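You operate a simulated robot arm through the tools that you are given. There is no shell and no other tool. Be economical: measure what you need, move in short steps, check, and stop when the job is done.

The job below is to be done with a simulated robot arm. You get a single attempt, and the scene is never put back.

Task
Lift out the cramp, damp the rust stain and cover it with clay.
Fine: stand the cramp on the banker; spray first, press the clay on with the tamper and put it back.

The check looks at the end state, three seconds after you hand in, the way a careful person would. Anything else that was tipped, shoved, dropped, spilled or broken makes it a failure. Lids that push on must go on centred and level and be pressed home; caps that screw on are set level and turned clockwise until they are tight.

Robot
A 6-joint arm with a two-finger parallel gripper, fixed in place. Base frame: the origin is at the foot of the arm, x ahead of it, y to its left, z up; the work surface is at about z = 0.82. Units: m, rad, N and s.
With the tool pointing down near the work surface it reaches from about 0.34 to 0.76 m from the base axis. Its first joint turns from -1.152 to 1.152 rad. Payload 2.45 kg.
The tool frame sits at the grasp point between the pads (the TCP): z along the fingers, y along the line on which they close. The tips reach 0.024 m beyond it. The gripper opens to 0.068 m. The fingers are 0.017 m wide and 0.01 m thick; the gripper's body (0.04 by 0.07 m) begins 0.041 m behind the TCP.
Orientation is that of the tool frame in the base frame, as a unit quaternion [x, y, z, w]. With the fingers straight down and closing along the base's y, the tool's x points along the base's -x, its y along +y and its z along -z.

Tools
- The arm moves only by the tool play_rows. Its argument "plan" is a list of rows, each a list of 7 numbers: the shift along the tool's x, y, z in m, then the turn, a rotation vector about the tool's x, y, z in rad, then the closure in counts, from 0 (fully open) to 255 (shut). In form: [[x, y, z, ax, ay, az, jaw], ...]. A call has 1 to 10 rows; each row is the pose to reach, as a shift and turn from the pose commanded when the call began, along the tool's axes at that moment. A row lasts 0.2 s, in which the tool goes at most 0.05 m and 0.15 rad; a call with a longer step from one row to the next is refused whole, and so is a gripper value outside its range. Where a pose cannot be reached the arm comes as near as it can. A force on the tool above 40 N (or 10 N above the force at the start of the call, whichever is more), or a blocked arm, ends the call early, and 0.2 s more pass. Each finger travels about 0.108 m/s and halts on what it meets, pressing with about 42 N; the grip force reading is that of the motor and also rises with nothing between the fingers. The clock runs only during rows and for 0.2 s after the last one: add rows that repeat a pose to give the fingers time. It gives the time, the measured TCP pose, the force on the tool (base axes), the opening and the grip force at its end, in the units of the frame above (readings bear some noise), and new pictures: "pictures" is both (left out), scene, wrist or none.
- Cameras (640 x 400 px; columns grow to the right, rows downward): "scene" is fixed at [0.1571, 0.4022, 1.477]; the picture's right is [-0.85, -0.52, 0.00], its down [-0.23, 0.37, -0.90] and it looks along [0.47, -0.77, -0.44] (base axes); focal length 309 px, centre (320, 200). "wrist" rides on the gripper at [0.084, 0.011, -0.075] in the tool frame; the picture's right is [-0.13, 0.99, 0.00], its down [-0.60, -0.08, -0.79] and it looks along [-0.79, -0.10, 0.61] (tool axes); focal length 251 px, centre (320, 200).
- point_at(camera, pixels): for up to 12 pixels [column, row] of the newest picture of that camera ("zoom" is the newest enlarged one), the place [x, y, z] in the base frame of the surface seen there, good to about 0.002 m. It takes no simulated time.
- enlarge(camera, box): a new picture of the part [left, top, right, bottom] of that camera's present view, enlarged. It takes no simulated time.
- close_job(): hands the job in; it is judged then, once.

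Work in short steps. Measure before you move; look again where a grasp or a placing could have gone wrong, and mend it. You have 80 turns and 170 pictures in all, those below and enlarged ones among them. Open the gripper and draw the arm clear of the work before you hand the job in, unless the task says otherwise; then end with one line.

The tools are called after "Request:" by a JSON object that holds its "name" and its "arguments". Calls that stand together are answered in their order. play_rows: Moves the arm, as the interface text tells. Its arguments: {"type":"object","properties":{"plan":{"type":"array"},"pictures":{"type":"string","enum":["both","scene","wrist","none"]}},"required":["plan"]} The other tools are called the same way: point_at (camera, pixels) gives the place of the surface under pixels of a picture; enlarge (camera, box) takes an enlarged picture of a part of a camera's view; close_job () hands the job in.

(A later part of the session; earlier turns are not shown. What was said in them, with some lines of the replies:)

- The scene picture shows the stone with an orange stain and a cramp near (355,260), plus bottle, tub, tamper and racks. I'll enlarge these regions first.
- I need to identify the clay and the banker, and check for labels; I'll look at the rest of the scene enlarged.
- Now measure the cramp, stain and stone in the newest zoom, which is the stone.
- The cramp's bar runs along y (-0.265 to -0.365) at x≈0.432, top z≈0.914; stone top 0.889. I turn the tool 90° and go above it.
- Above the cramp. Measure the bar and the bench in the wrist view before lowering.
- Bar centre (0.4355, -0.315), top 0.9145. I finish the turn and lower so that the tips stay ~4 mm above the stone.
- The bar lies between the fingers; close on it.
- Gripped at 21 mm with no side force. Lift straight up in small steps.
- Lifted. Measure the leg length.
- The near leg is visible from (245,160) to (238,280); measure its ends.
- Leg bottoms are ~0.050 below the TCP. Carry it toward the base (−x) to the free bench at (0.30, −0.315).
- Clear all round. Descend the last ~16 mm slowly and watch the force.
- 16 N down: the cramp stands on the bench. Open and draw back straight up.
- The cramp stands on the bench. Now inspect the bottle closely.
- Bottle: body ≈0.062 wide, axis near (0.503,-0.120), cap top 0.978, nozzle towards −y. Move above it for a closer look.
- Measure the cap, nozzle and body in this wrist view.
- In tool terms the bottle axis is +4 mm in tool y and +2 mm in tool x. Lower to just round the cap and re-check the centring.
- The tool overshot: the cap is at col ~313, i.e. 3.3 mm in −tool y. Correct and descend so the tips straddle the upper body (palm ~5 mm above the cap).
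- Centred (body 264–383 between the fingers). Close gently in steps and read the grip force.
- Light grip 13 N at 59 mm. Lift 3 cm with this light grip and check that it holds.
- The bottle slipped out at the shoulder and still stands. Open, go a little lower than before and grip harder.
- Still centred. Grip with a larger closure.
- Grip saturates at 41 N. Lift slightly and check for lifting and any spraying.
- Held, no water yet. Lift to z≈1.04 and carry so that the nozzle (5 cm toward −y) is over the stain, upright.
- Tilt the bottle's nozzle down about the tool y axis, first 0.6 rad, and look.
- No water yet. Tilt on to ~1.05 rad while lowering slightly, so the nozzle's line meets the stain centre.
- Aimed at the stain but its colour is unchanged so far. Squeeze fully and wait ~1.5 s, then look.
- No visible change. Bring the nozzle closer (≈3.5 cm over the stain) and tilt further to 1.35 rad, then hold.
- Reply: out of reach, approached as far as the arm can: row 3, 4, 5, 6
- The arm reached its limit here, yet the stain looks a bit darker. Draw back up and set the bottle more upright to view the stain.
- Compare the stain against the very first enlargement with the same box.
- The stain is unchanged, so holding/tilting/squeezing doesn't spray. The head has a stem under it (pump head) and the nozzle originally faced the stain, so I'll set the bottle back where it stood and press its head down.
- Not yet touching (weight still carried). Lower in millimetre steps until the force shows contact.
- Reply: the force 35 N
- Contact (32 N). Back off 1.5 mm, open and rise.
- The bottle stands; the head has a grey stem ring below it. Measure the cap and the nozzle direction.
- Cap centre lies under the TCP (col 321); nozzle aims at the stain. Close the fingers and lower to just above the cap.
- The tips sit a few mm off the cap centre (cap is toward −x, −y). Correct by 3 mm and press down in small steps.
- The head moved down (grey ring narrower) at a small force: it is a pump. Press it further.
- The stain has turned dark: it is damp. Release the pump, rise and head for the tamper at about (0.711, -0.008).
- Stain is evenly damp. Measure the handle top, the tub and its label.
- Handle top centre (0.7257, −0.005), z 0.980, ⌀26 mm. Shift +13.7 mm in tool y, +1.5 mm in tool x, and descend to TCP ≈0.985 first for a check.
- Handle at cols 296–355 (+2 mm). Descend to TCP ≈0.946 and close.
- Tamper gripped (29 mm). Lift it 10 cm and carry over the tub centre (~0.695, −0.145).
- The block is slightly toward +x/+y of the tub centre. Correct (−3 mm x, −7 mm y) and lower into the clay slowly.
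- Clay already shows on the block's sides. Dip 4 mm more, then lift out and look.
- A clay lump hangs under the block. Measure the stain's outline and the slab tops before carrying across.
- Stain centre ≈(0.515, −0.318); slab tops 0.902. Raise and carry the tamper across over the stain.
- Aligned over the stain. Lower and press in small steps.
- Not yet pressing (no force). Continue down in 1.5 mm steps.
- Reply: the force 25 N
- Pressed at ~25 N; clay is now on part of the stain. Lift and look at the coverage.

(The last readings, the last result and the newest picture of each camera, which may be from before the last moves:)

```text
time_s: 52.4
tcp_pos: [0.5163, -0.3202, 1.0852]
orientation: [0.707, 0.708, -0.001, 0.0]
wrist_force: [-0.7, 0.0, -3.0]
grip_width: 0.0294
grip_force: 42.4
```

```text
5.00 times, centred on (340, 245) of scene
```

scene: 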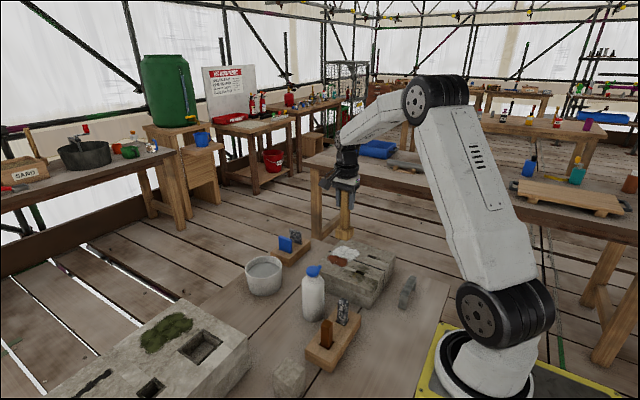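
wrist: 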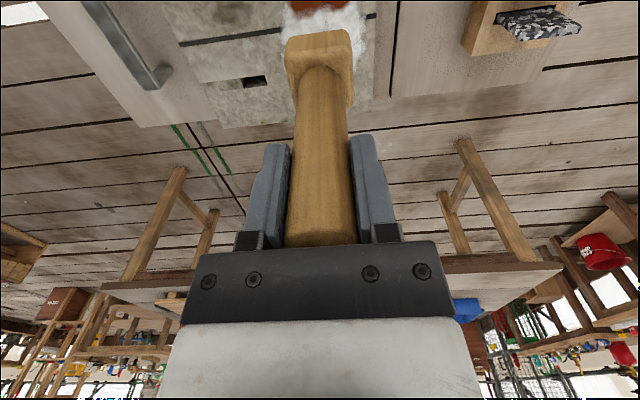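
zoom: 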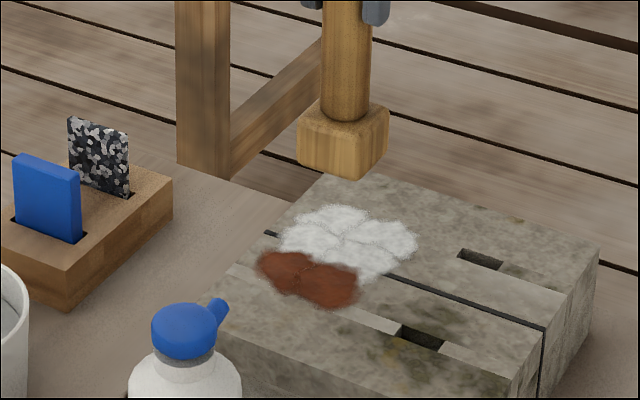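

Four of six patches are covered; the two near (+y) ones remain. Measure them, then fetch more clay.

Request:
{"name": "point_at", "arguments": {"camera": "zoom", "pixels": [[283, 272], [330, 286], [306, 279], [350, 218], [390, 240], [345, 243]]}}

Request:
{"name": "play_rows", "arguments": {"plan": [[0.028, 0.03, -0.01, 0, 0, 0, 255], [0.056, 0.06, -0.01, 0, 0, 0, 255], [0.084, 0.09, -0.01, 0, 0, 0, 255], [0.112, 0.12, -0.01, 0, 0, 0, 255], [0.14, 0.15, -0.01, 0, 0, 0, 255], [0.168, 0.1775, -0.01, 0, 0, 0, 255], [0.168, 0.1775, 0.02, 0, 0, 0, 255], [0.168, 0.1775, 0.02, 0, 0, 0, 255]], "pictures": "both"}}

Request:
{"name": "enlarge", "arguments": {"camera": "scene", "box": [210, 190, 310, 290]}}

```text
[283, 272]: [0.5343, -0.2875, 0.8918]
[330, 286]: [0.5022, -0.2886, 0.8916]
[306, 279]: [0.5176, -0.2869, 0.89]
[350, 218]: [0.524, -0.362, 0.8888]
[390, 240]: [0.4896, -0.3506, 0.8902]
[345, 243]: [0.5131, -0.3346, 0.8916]
```

```text
time_s: 54.2
tcp_pos: [0.6924, -0.151, 1.0666]
orientation: [0.707, 0.707, 0.0, 0.0]
wrist_force: [0.7, 0.3, -2.9]
grip_width: 0.0293
grip_force: 42.1
```

scene: 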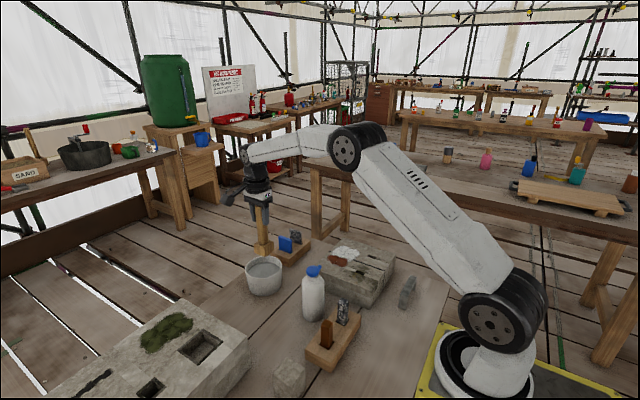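
wrist: 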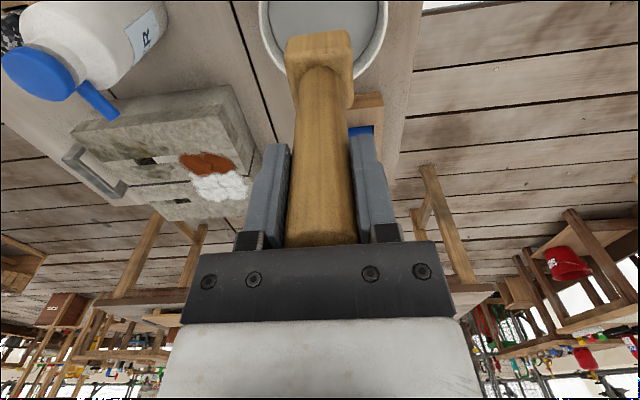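

```text
4.00 times, centred on (260, 240) of scene
```

zoom: 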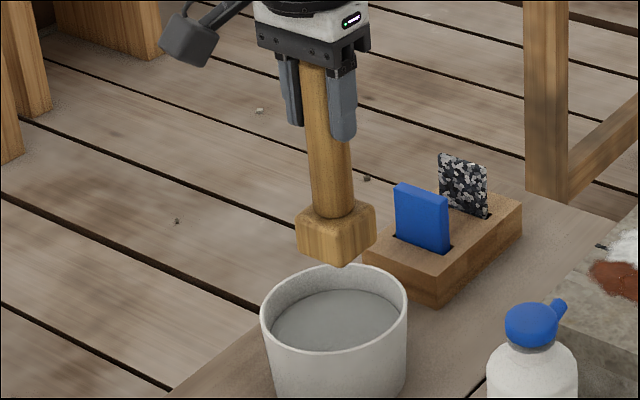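

Same place above the tub as before. Dip the block again ~74 mm down, then lift.

Request:
{"name": "play_rows", "arguments": {"plan": [[0, 0, 0.03, 0, 0, 0, 255], [0, 0, 0.055, 0, 0, 0, 255], [0, 0, 0.067, 0, 0, 0, 255], [0, 0, 0.074, 0, 0, 0, 255], [0, 0, 0.074, 0, 0, 0, 255], [0, 0, 0.055, 0, 0, 0, 255], [0, 0, 0.02, 0, 0, 0, 255], [0, 0, -0.025, 0, 0, 0, 255]], "pictures": "scene"}}

Request:
{"name": "enlarge", "arguments": {"camera": "scene", "box": [210, 180, 310, 280]}}

```text
time_s: 56.0
tcp_pos: [0.6913, -0.1507, 1.0857]
orientation: [0.706, 0.708, 0.0, 0.0]
wrist_force: [-0.3, -0.3, -2.6]
grip_width: 0.0292
grip_force: 41.9
```

scene: 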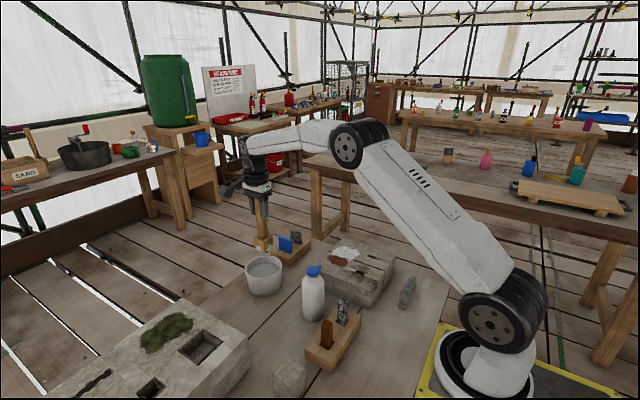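

```text
4.00 times, centred on (260, 230) of scene
```

zoom: 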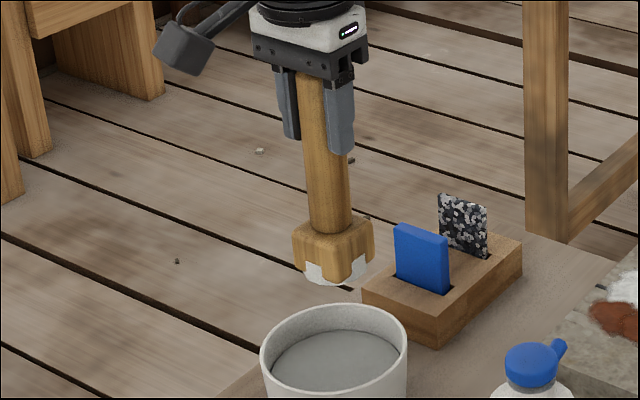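

Loaded again. Carry to above (0.517, −0.285).

Request:
{"name": "play_rows", "arguments": {"plan": [[0, 0, -0.01, 0, 0, 0, 255], [-0.022, -0.03, -0.01, 0, 0, 0, 255], [-0.045, -0.06, -0.01, 0, 0, 0, 255], [-0.067, -0.09, -0.01, 0, 0, 0, 255], [-0.09, -0.12, -0.01, 0, 0, 0, 255], [-0.112, -0.15, -0.01, 0, 0, 0, 255], [-0.134, -0.1747, -0.01, 0, 0, 0, 255], [-0.134, -0.1747, 0.02, 0, 0, 0, 255], [-0.134, -0.1747, 0.05, 0, 0, 0, 255], [-0.134, -0.1747, 0.057, 0, 0, 0, 255]], "pictures": "scene"}}

Request:
{"name": "enlarge", "arguments": {"camera": "scene", "box": [300, 205, 380, 285]}}

```text
time_s: 58.2
tcp_pos: [0.5203, -0.2836, 1.0322]
orientation: [0.707, 0.708, 0.0, 0.0]
wrist_force: [-0.1, 0.9, -2.3]
grip_width: 0.029
grip_force: 42.1
```

scene: 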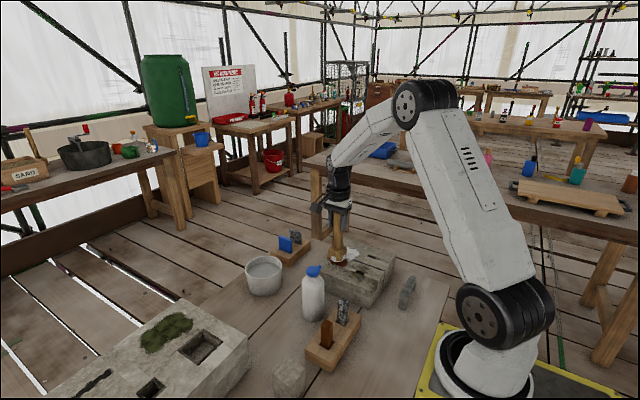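

```text
5.00 times, centred on (340, 245) of scene
```

zoom: 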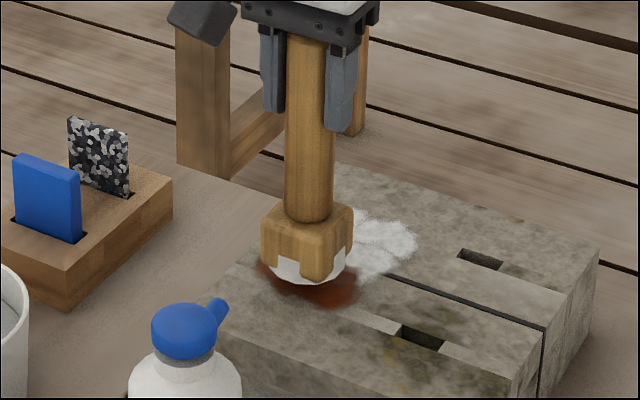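

Over the bare patches. Press down in small steps to about z 1.016.

Request:
{"name": "play_rows", "arguments": {"plan": [[0, -0.001, 0.006, 0, 0, 0, 255], [0, -0.001, 0.01, 0, 0, 0, 255], [0, -0.001, 0.0125, 0, 0, 0, 255], [0, -0.001, 0.0145, 0, 0, 0, 255], [0, -0.001, 0.016, 0, 0, 0, 255], [0, -0.001, 0.0175, 0, 0, 0, 255], [0, -0.001, 0.0185, 0, 0, 0, 255]], "pictures": "none"}}

```text
time_s: 59.8
tcp_pos: [0.5168, -0.2848, 1.0158]
orientation: [0.707, 0.707, 0.0, 0.003]
wrist_force: [-1.6, 0.7, 26.9]
grip_width: 0.0294
grip_force: 42.0
```

Pressed at 27 N. Lift and inspect.

Request:
{"name": "play_rows", "arguments": {"plan": [[0, 0, -0.005, 0, 0, 0, 255], [0, 0, -0.03, 0, 0, 0, 255], [0, 0, -0.07, 0, 0, 0, 255]], "pictures": "both"}}

Request:
{"name": "enlarge", "arguments": {"camera": "scene", "box": [300, 205, 380, 285]}}

```text
time_s: 60.6
tcp_pos: [0.5176, -0.2846, 1.0824]
orientation: [0.707, 0.708, 0.0, -0.001]
wrist_force: [-0.3, -1.0, -3.3]
grip_width: 0.0293
grip_force: 41.6
```

scene: 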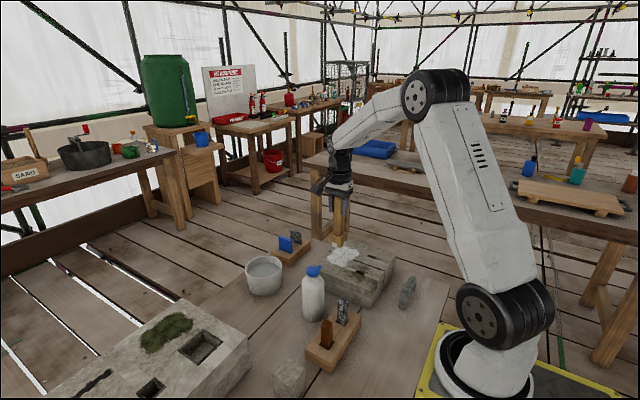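
wrist: 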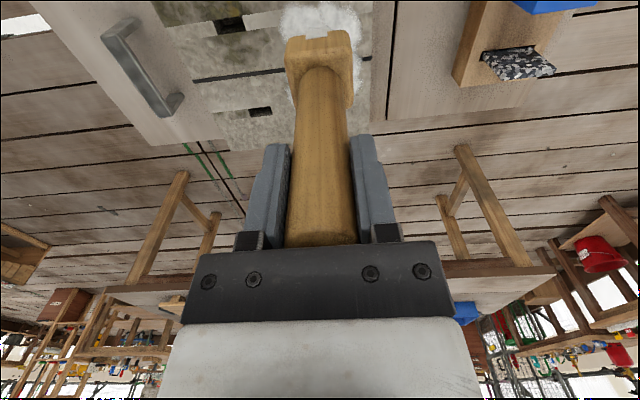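

```text
5.00 times, centred on (340, 245) of scene
```

zoom: 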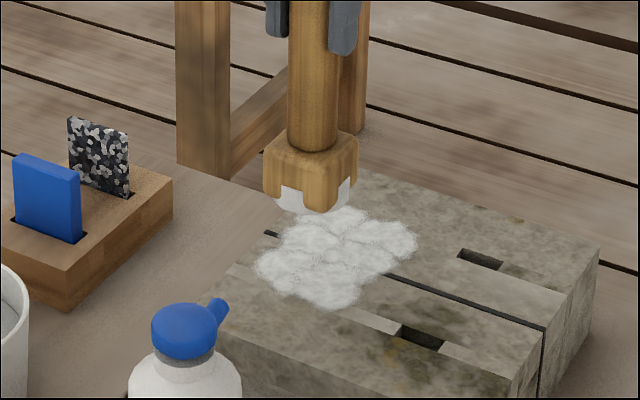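

The whole stain is covered with clay, but some clay remains on the tamper; I press once more over the middle to leave it there rather than carry it to the bench.

Request:
{"name": "play_rows", "arguments": {"plan": [[-0.025, 0, 0, 0, 0, 0, 255], [-0.033, 0, 0.03, 0, 0, 0, 255], [-0.033, 0, 0.055, 0, 0, 0, 255], [-0.033, 0, 0.061, 0, 0, 0, 255], [-0.033, 0, 0.064, 0, 0, 0, 255], [-0.033, 0, 0.066, 0, 0, 0, 255], [-0.033, 0, 0.0675, 0, 0, 0, 255], [-0.033, 0, 0.069, 0, 0, 0, 255]], "pictures": "none"}}

Request:
{"name": "play_rows", "arguments": {"plan": [[0, 0, -0.005, 0, 0, 0, 255], [0, 0, -0.03, 0, 0, 0, 255], [0, 0, -0.07, 0, 0, 0, 255]], "pictures": "none"}}

Request:
{"name": "enlarge", "arguments": {"camera": "scene", "box": [300, 205, 380, 285]}}

```text
time_s: 62.4
tcp_pos: [0.5183, -0.3177, 1.0158]
orientation: [0.707, 0.707, 0.001, 0.001]
wrist_force: [-6.1, 10.5, 23.1]
grip_width: 0.0296
grip_force: 42.1
```

```text
time_s: 63.2
tcp_pos: [0.5167, -0.3176, 1.086]
orientation: [0.707, 0.707, 0.001, 0.001]
wrist_force: [0.4, 0.1, -2.4]
grip_width: 0.0289
grip_force: 41.7
```

```text
5.00 times, centred on (340, 245) of scene
```

zoom: 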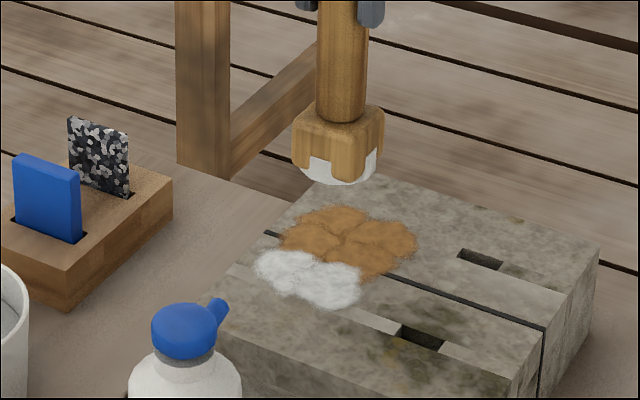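

The four older patches turned tan: either the poultice is drawing out the rust with time, or the extra press changed them. I look closer and wait a while before doing anything.

Request:
{"name": "enlarge", "arguments": {"camera": "scene", "box": [325, 238, 365, 270]}}

Request:
{"name": "play_rows", "arguments": {"plan": [[0, 0, 0, 0, 0, 0, 255], [0, 0, 0, 0, 0, 0, 255], [0, 0, 0, 0, 0, 0, 255], [0, 0, 0, 0, 0, 0, 255], [0, 0, 0, 0, 0, 0, 255], [0, 0, 0, 0, 0, 0, 255], [0, 0, 0, 0, 0, 0, 255], [0, 0, 0, 0, 0, 0, 255], [0, 0, 0, 0, 0, 0, 255], [0, 0, 0, 0, 0, 0, 255]], "pictures": "none"}}

Request:
{"name": "play_rows", "arguments": {"plan": [[0, 0, 0, 0, 0, 0, 255], [0, 0, 0, 0, 0, 0, 255], [0, 0, 0, 0, 0, 0, 255], [0, 0, 0, 0, 0, 0, 255], [0, 0, 0, 0, 0, 0, 255], [0, 0, 0, 0, 0, 0, 255], [0, 0, 0, 0, 0, 0, 255], [0, 0, 0, 0, 0, 0, 255], [0, 0, 0, 0, 0, 0, 255], [0, 0, 0, 0, 0, 0, 255]], "pictures": "none"}}

Request:
{"name": "play_rows", "arguments": {"plan": [[0, 0, 0, 0, 0, 0, 255], [0, 0, 0, 0, 0, 0, 255], [0, 0, 0, 0, 0, 0, 255], [0, 0, 0, 0, 0, 0, 255], [0, 0, 0, 0, 0, 0, 255], [0, 0, 0, 0, 0, 0, 255], [0, 0, 0, 0, 0, 0, 255], [0, 0, 0, 0, 0, 0, 255], [0, 0, 0, 0, 0, 0, 255], [0, 0, 0, 0, 0, 0, 255]], "pictures": "none"}}

Request:
{"name": "enlarge", "arguments": {"camera": "scene", "box": [325, 238, 365, 270]}}

```text
12.50 times, centred on (345, 254) of scene
```

zoom: 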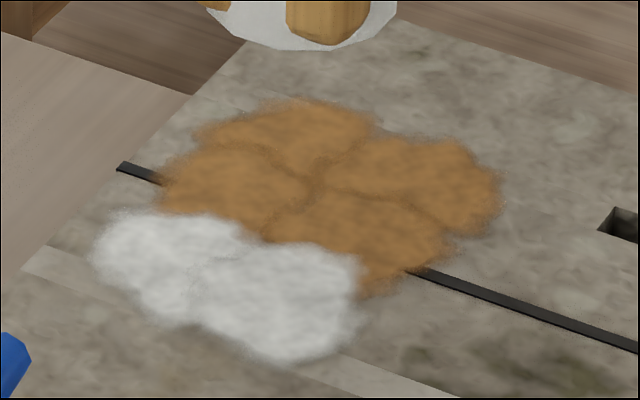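

```text
time_s: 65.4
tcp_pos: [0.5167, -0.3176, 1.086]
orientation: [0.706, 0.708, 0.0, 0.0]
wrist_force: [0.5, 0.4, -2.4]
grip_width: 0.0292
grip_force: 42.2
```

```text
time_s: 67.6
tcp_pos: [0.5167, -0.3172, 1.0848]
orientation: [0.706, 0.708, 0.001, 0.0]
wrist_force: [0.4, 0.1, -3.1]
grip_width: 0.0291
grip_force: 41.9
```

```text
time_s: 69.8
tcp_pos: [0.5154, -0.3169, 1.085]
orientation: [0.706, 0.708, 0.0, 0.0]
wrist_force: [-0.1, 0.0, -3.0]
grip_width: 0.0293
grip_force: 41.9
```

```text
12.50 times, centred on (345, 254) of scene
```

zoom: 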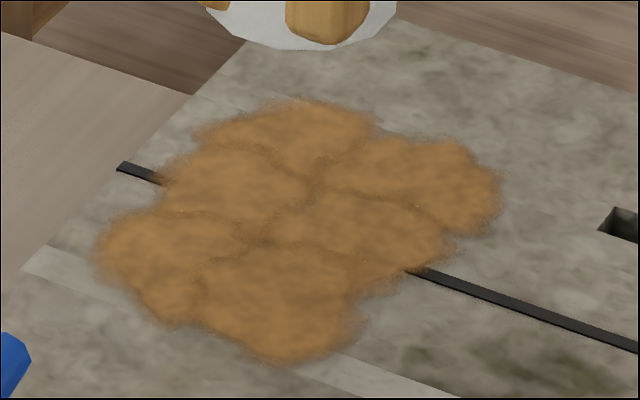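

It is time: all six patches of clay have drawn the rust. Now carry the tamper back over its original spot (0.7255, −0.006).

Request:
{"name": "play_rows", "arguments": {"plan": [[0.03, 0.025, -0.01, 0, 0, 0, 255], [0.065, 0.055, -0.01, 0, 0, 0, 255], [0.1, 0.085, -0.01, 0, 0, 0, 255], [0.14, 0.112, -0.01, 0, 0, 0, 255], [0.18, 0.138, -0.01, 0, 0, 0, 255], [0.22, 0.162, -0.01, 0, 0, 0, 255], [0.26, 0.186, 0.0, 0, 0, 0, 255], [0.29, 0.2, 0.02, 0, 0, 0, 255], [0.312, 0.2095, 0.04, 0, 0, 0, 255], [0.312, 0.2095, 0.06, 0, 0, 0, 255]], "pictures": "scene"}}

Request:
{"name": "enlarge", "arguments": {"camera": "scene", "box": [170, 230, 270, 330]}}

```text
time_s: 72.0
tcp_pos: [0.7257, -0.0061, 1.0236]
orientation: [0.707, 0.707, -0.001, 0.0]
wrist_force: [-0.2, 0.8, -2.7]
grip_width: 0.0293
grip_force: 42.0
```

scene: 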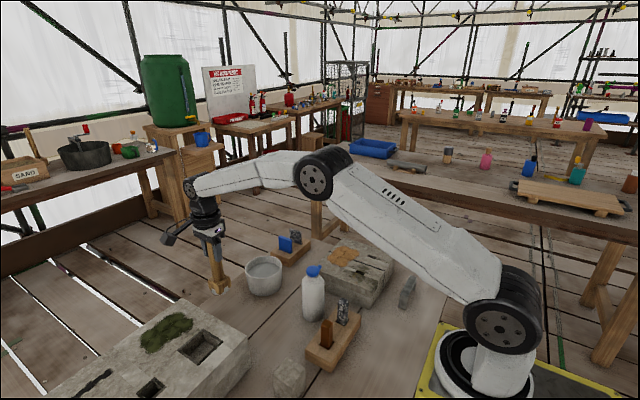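

```text
4.00 times, centred on (220, 280) of scene
```

zoom: 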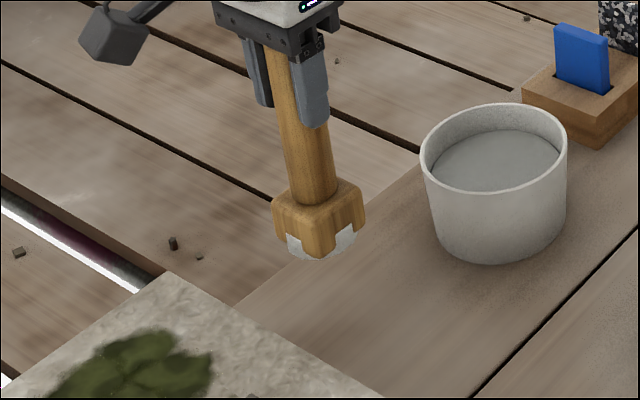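

Lower to just above the bench, then in small steps to contact.

Request:
{"name": "play_rows", "arguments": {"plan": [[0, 0, 0.03, 0, 0, 0, 255], [0, 0, 0.06, 0, 0, 0, 255], [0, 0, 0.07, 0, 0, 0, 255], [0, 0, 0.073, 0, 0, 0, 255], [0, 0, 0.075, 0, 0, 0, 255]], "pictures": "none"}}

Request:
{"name": "enlarge", "arguments": {"camera": "scene", "box": [170, 230, 270, 330]}}

```text
time_s: 73.2
tcp_pos: [0.7255, -0.0043, 0.9485]
orientation: [0.706, 0.708, 0.0, 0.0]
wrist_force: [0.0, 0.5, -2.0]
grip_width: 0.0291
grip_force: 42.0
```

```text
4.00 times, centred on (220, 280) of scene
```

zoom: 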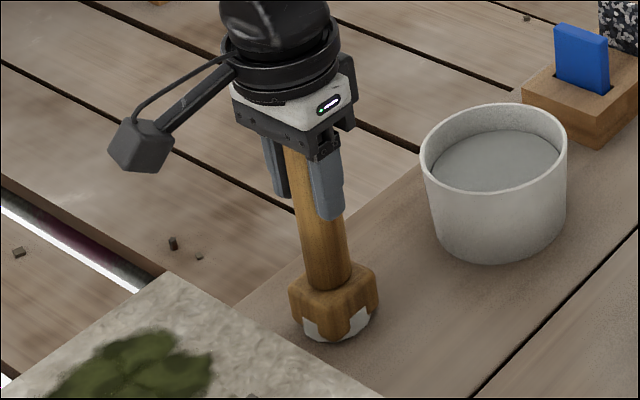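

Almost down at its old place. Final millimetres until contact.

Request:
{"name": "play_rows", "arguments": {"plan": [[0, 0, 0.001, 0, 0, 0, 255], [0, 0, 0.002, 0, 0, 0, 255], [0, 0, 0.003, 0, 0, 0, 255]], "pictures": "none"}}

```text
time_s: 74.0
tcp_pos: [0.7263, -0.0063, 0.9452]
orientation: [0.706, 0.708, 0.0, 0.001]
wrist_force: [0.9, 0.6, -2.7]
grip_width: 0.0292
grip_force: 41.7
```

No contact yet (it may have slid a little in the grip). Continue gently.

Request:
{"name": "play_rows", "arguments": {"plan": [[0, 0, 0.001, 0, 0, 0, 255], [0, 0, 0.002, 0, 0, 0, 255], [0, 0, 0.003, 0, 0, 0, 255]], "pictures": "none"}}

```text
time_s: 74.8
tcp_pos: [0.7267, -0.0054, 0.9469]
orientation: [0.707, 0.708, 0.0, 0.002]
wrist_force: [-7.6, -1.0, 24.9]
grip_width: 0.0294
grip_force: 42.2
```

Contact at 25 N. Ease up 1.5 mm, open and retreat straight up.

Request:
{"name": "play_rows", "arguments": {"plan": [[0, 0, -0.002, 0, 0, 0, 255], [0, 0, -0.002, 0, 0, 0, 150], [0, 0, -0.002, 0, 0, 0, 50], [0, 0, -0.002, 0, 0, 0, 0], [0, 0, -0.002, 0, 0, 0, 0], [0, 0, -0.03, 0, 0, 0, 0], [0, 0, -0.07, 0, 0, 0, 0], [0, 0, -0.11, 0, 0, 0, 0]], "pictures": "both"}}

Request:
{"name": "enlarge", "arguments": {"camera": "scene", "box": [180, 220, 440, 370]}}

Request:
{"name": "enlarge", "arguments": {"camera": "scene", "box": [180, 240, 260, 330]}}

```text
time_s: 76.6
tcp_pos: [0.7231, -0.0046, 1.0518]
orientation: [0.706, 0.708, 0.001, -0.001]
wrist_force: [-0.5, 0.5, 0.4]
grip_width: 0.0679
grip_force: 0.1
```

scene: 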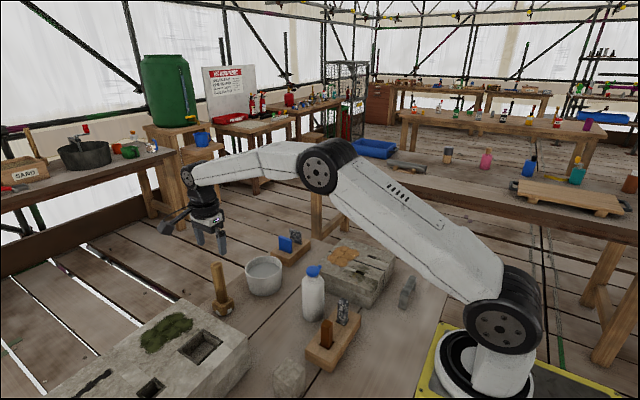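
wrist: 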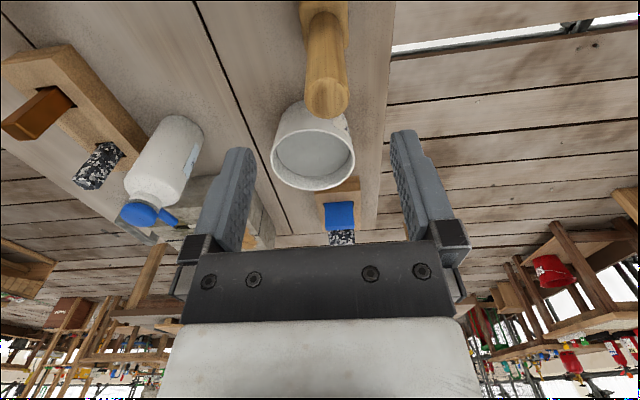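

```text
2.46 times, centred on (310, 295) of scene
```

zoom: 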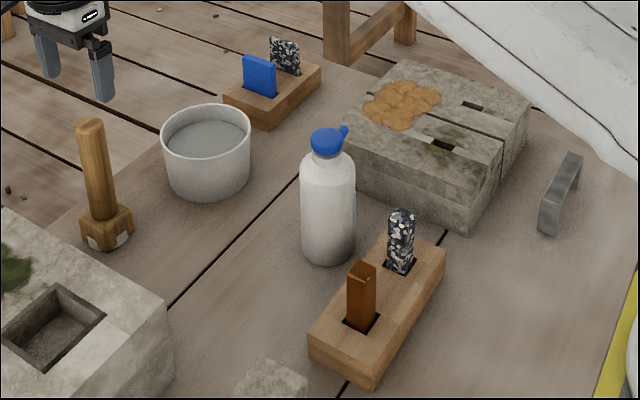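

```text
4.44 times, centred on (220, 285) of scene
```

zoom: 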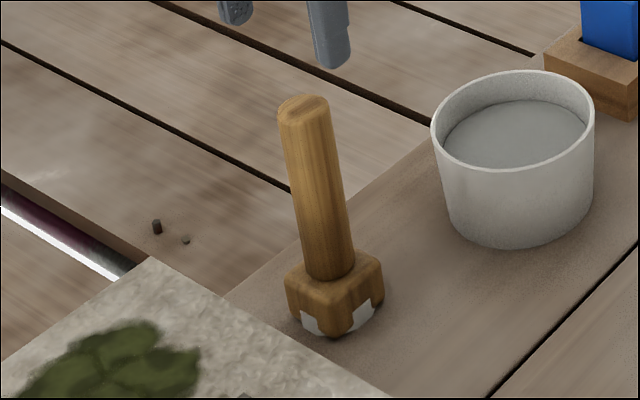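

Everything stands in place: cramp, bottle and tamper upright, stain fully covered. Draw the arm higher and clear.

Request:
{"name": "play_rows", "arguments": {"plan": [[0, 0, -0.03, 0, 0, 0, 0], [0, -0.03, -0.06, 0, 0, 0, 0], [0, -0.07, -0.09, 0, 0, 0, 0], [0, -0.11, -0.12, 0, 0, 0, 0], [0, -0.15, -0.14, 0, 0, 0, 0]], "pictures": "scene"}}

```text
time_s: 77.8
tcp_pos: [0.5735, -0.0072, 1.1941]
orientation: [0.707, 0.708, 0.0, 0.001]
wrist_force: [-0.2, -0.3, -0.5]
grip_width: 0.0679
grip_force: 0.1
```

scene: 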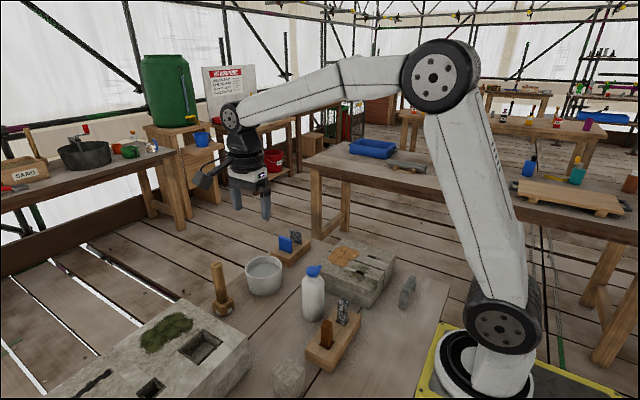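

The arm is clear and the gripper open; I hand the job in.

Request:
{"name": "close_job", "arguments": {}}

```text
The job is handed in.
```

The cramp stands on the bench, which I took to be the banker. The stain was damped and then fully covered with clay, and the tamper is back in its place with a little clay still on its underside.
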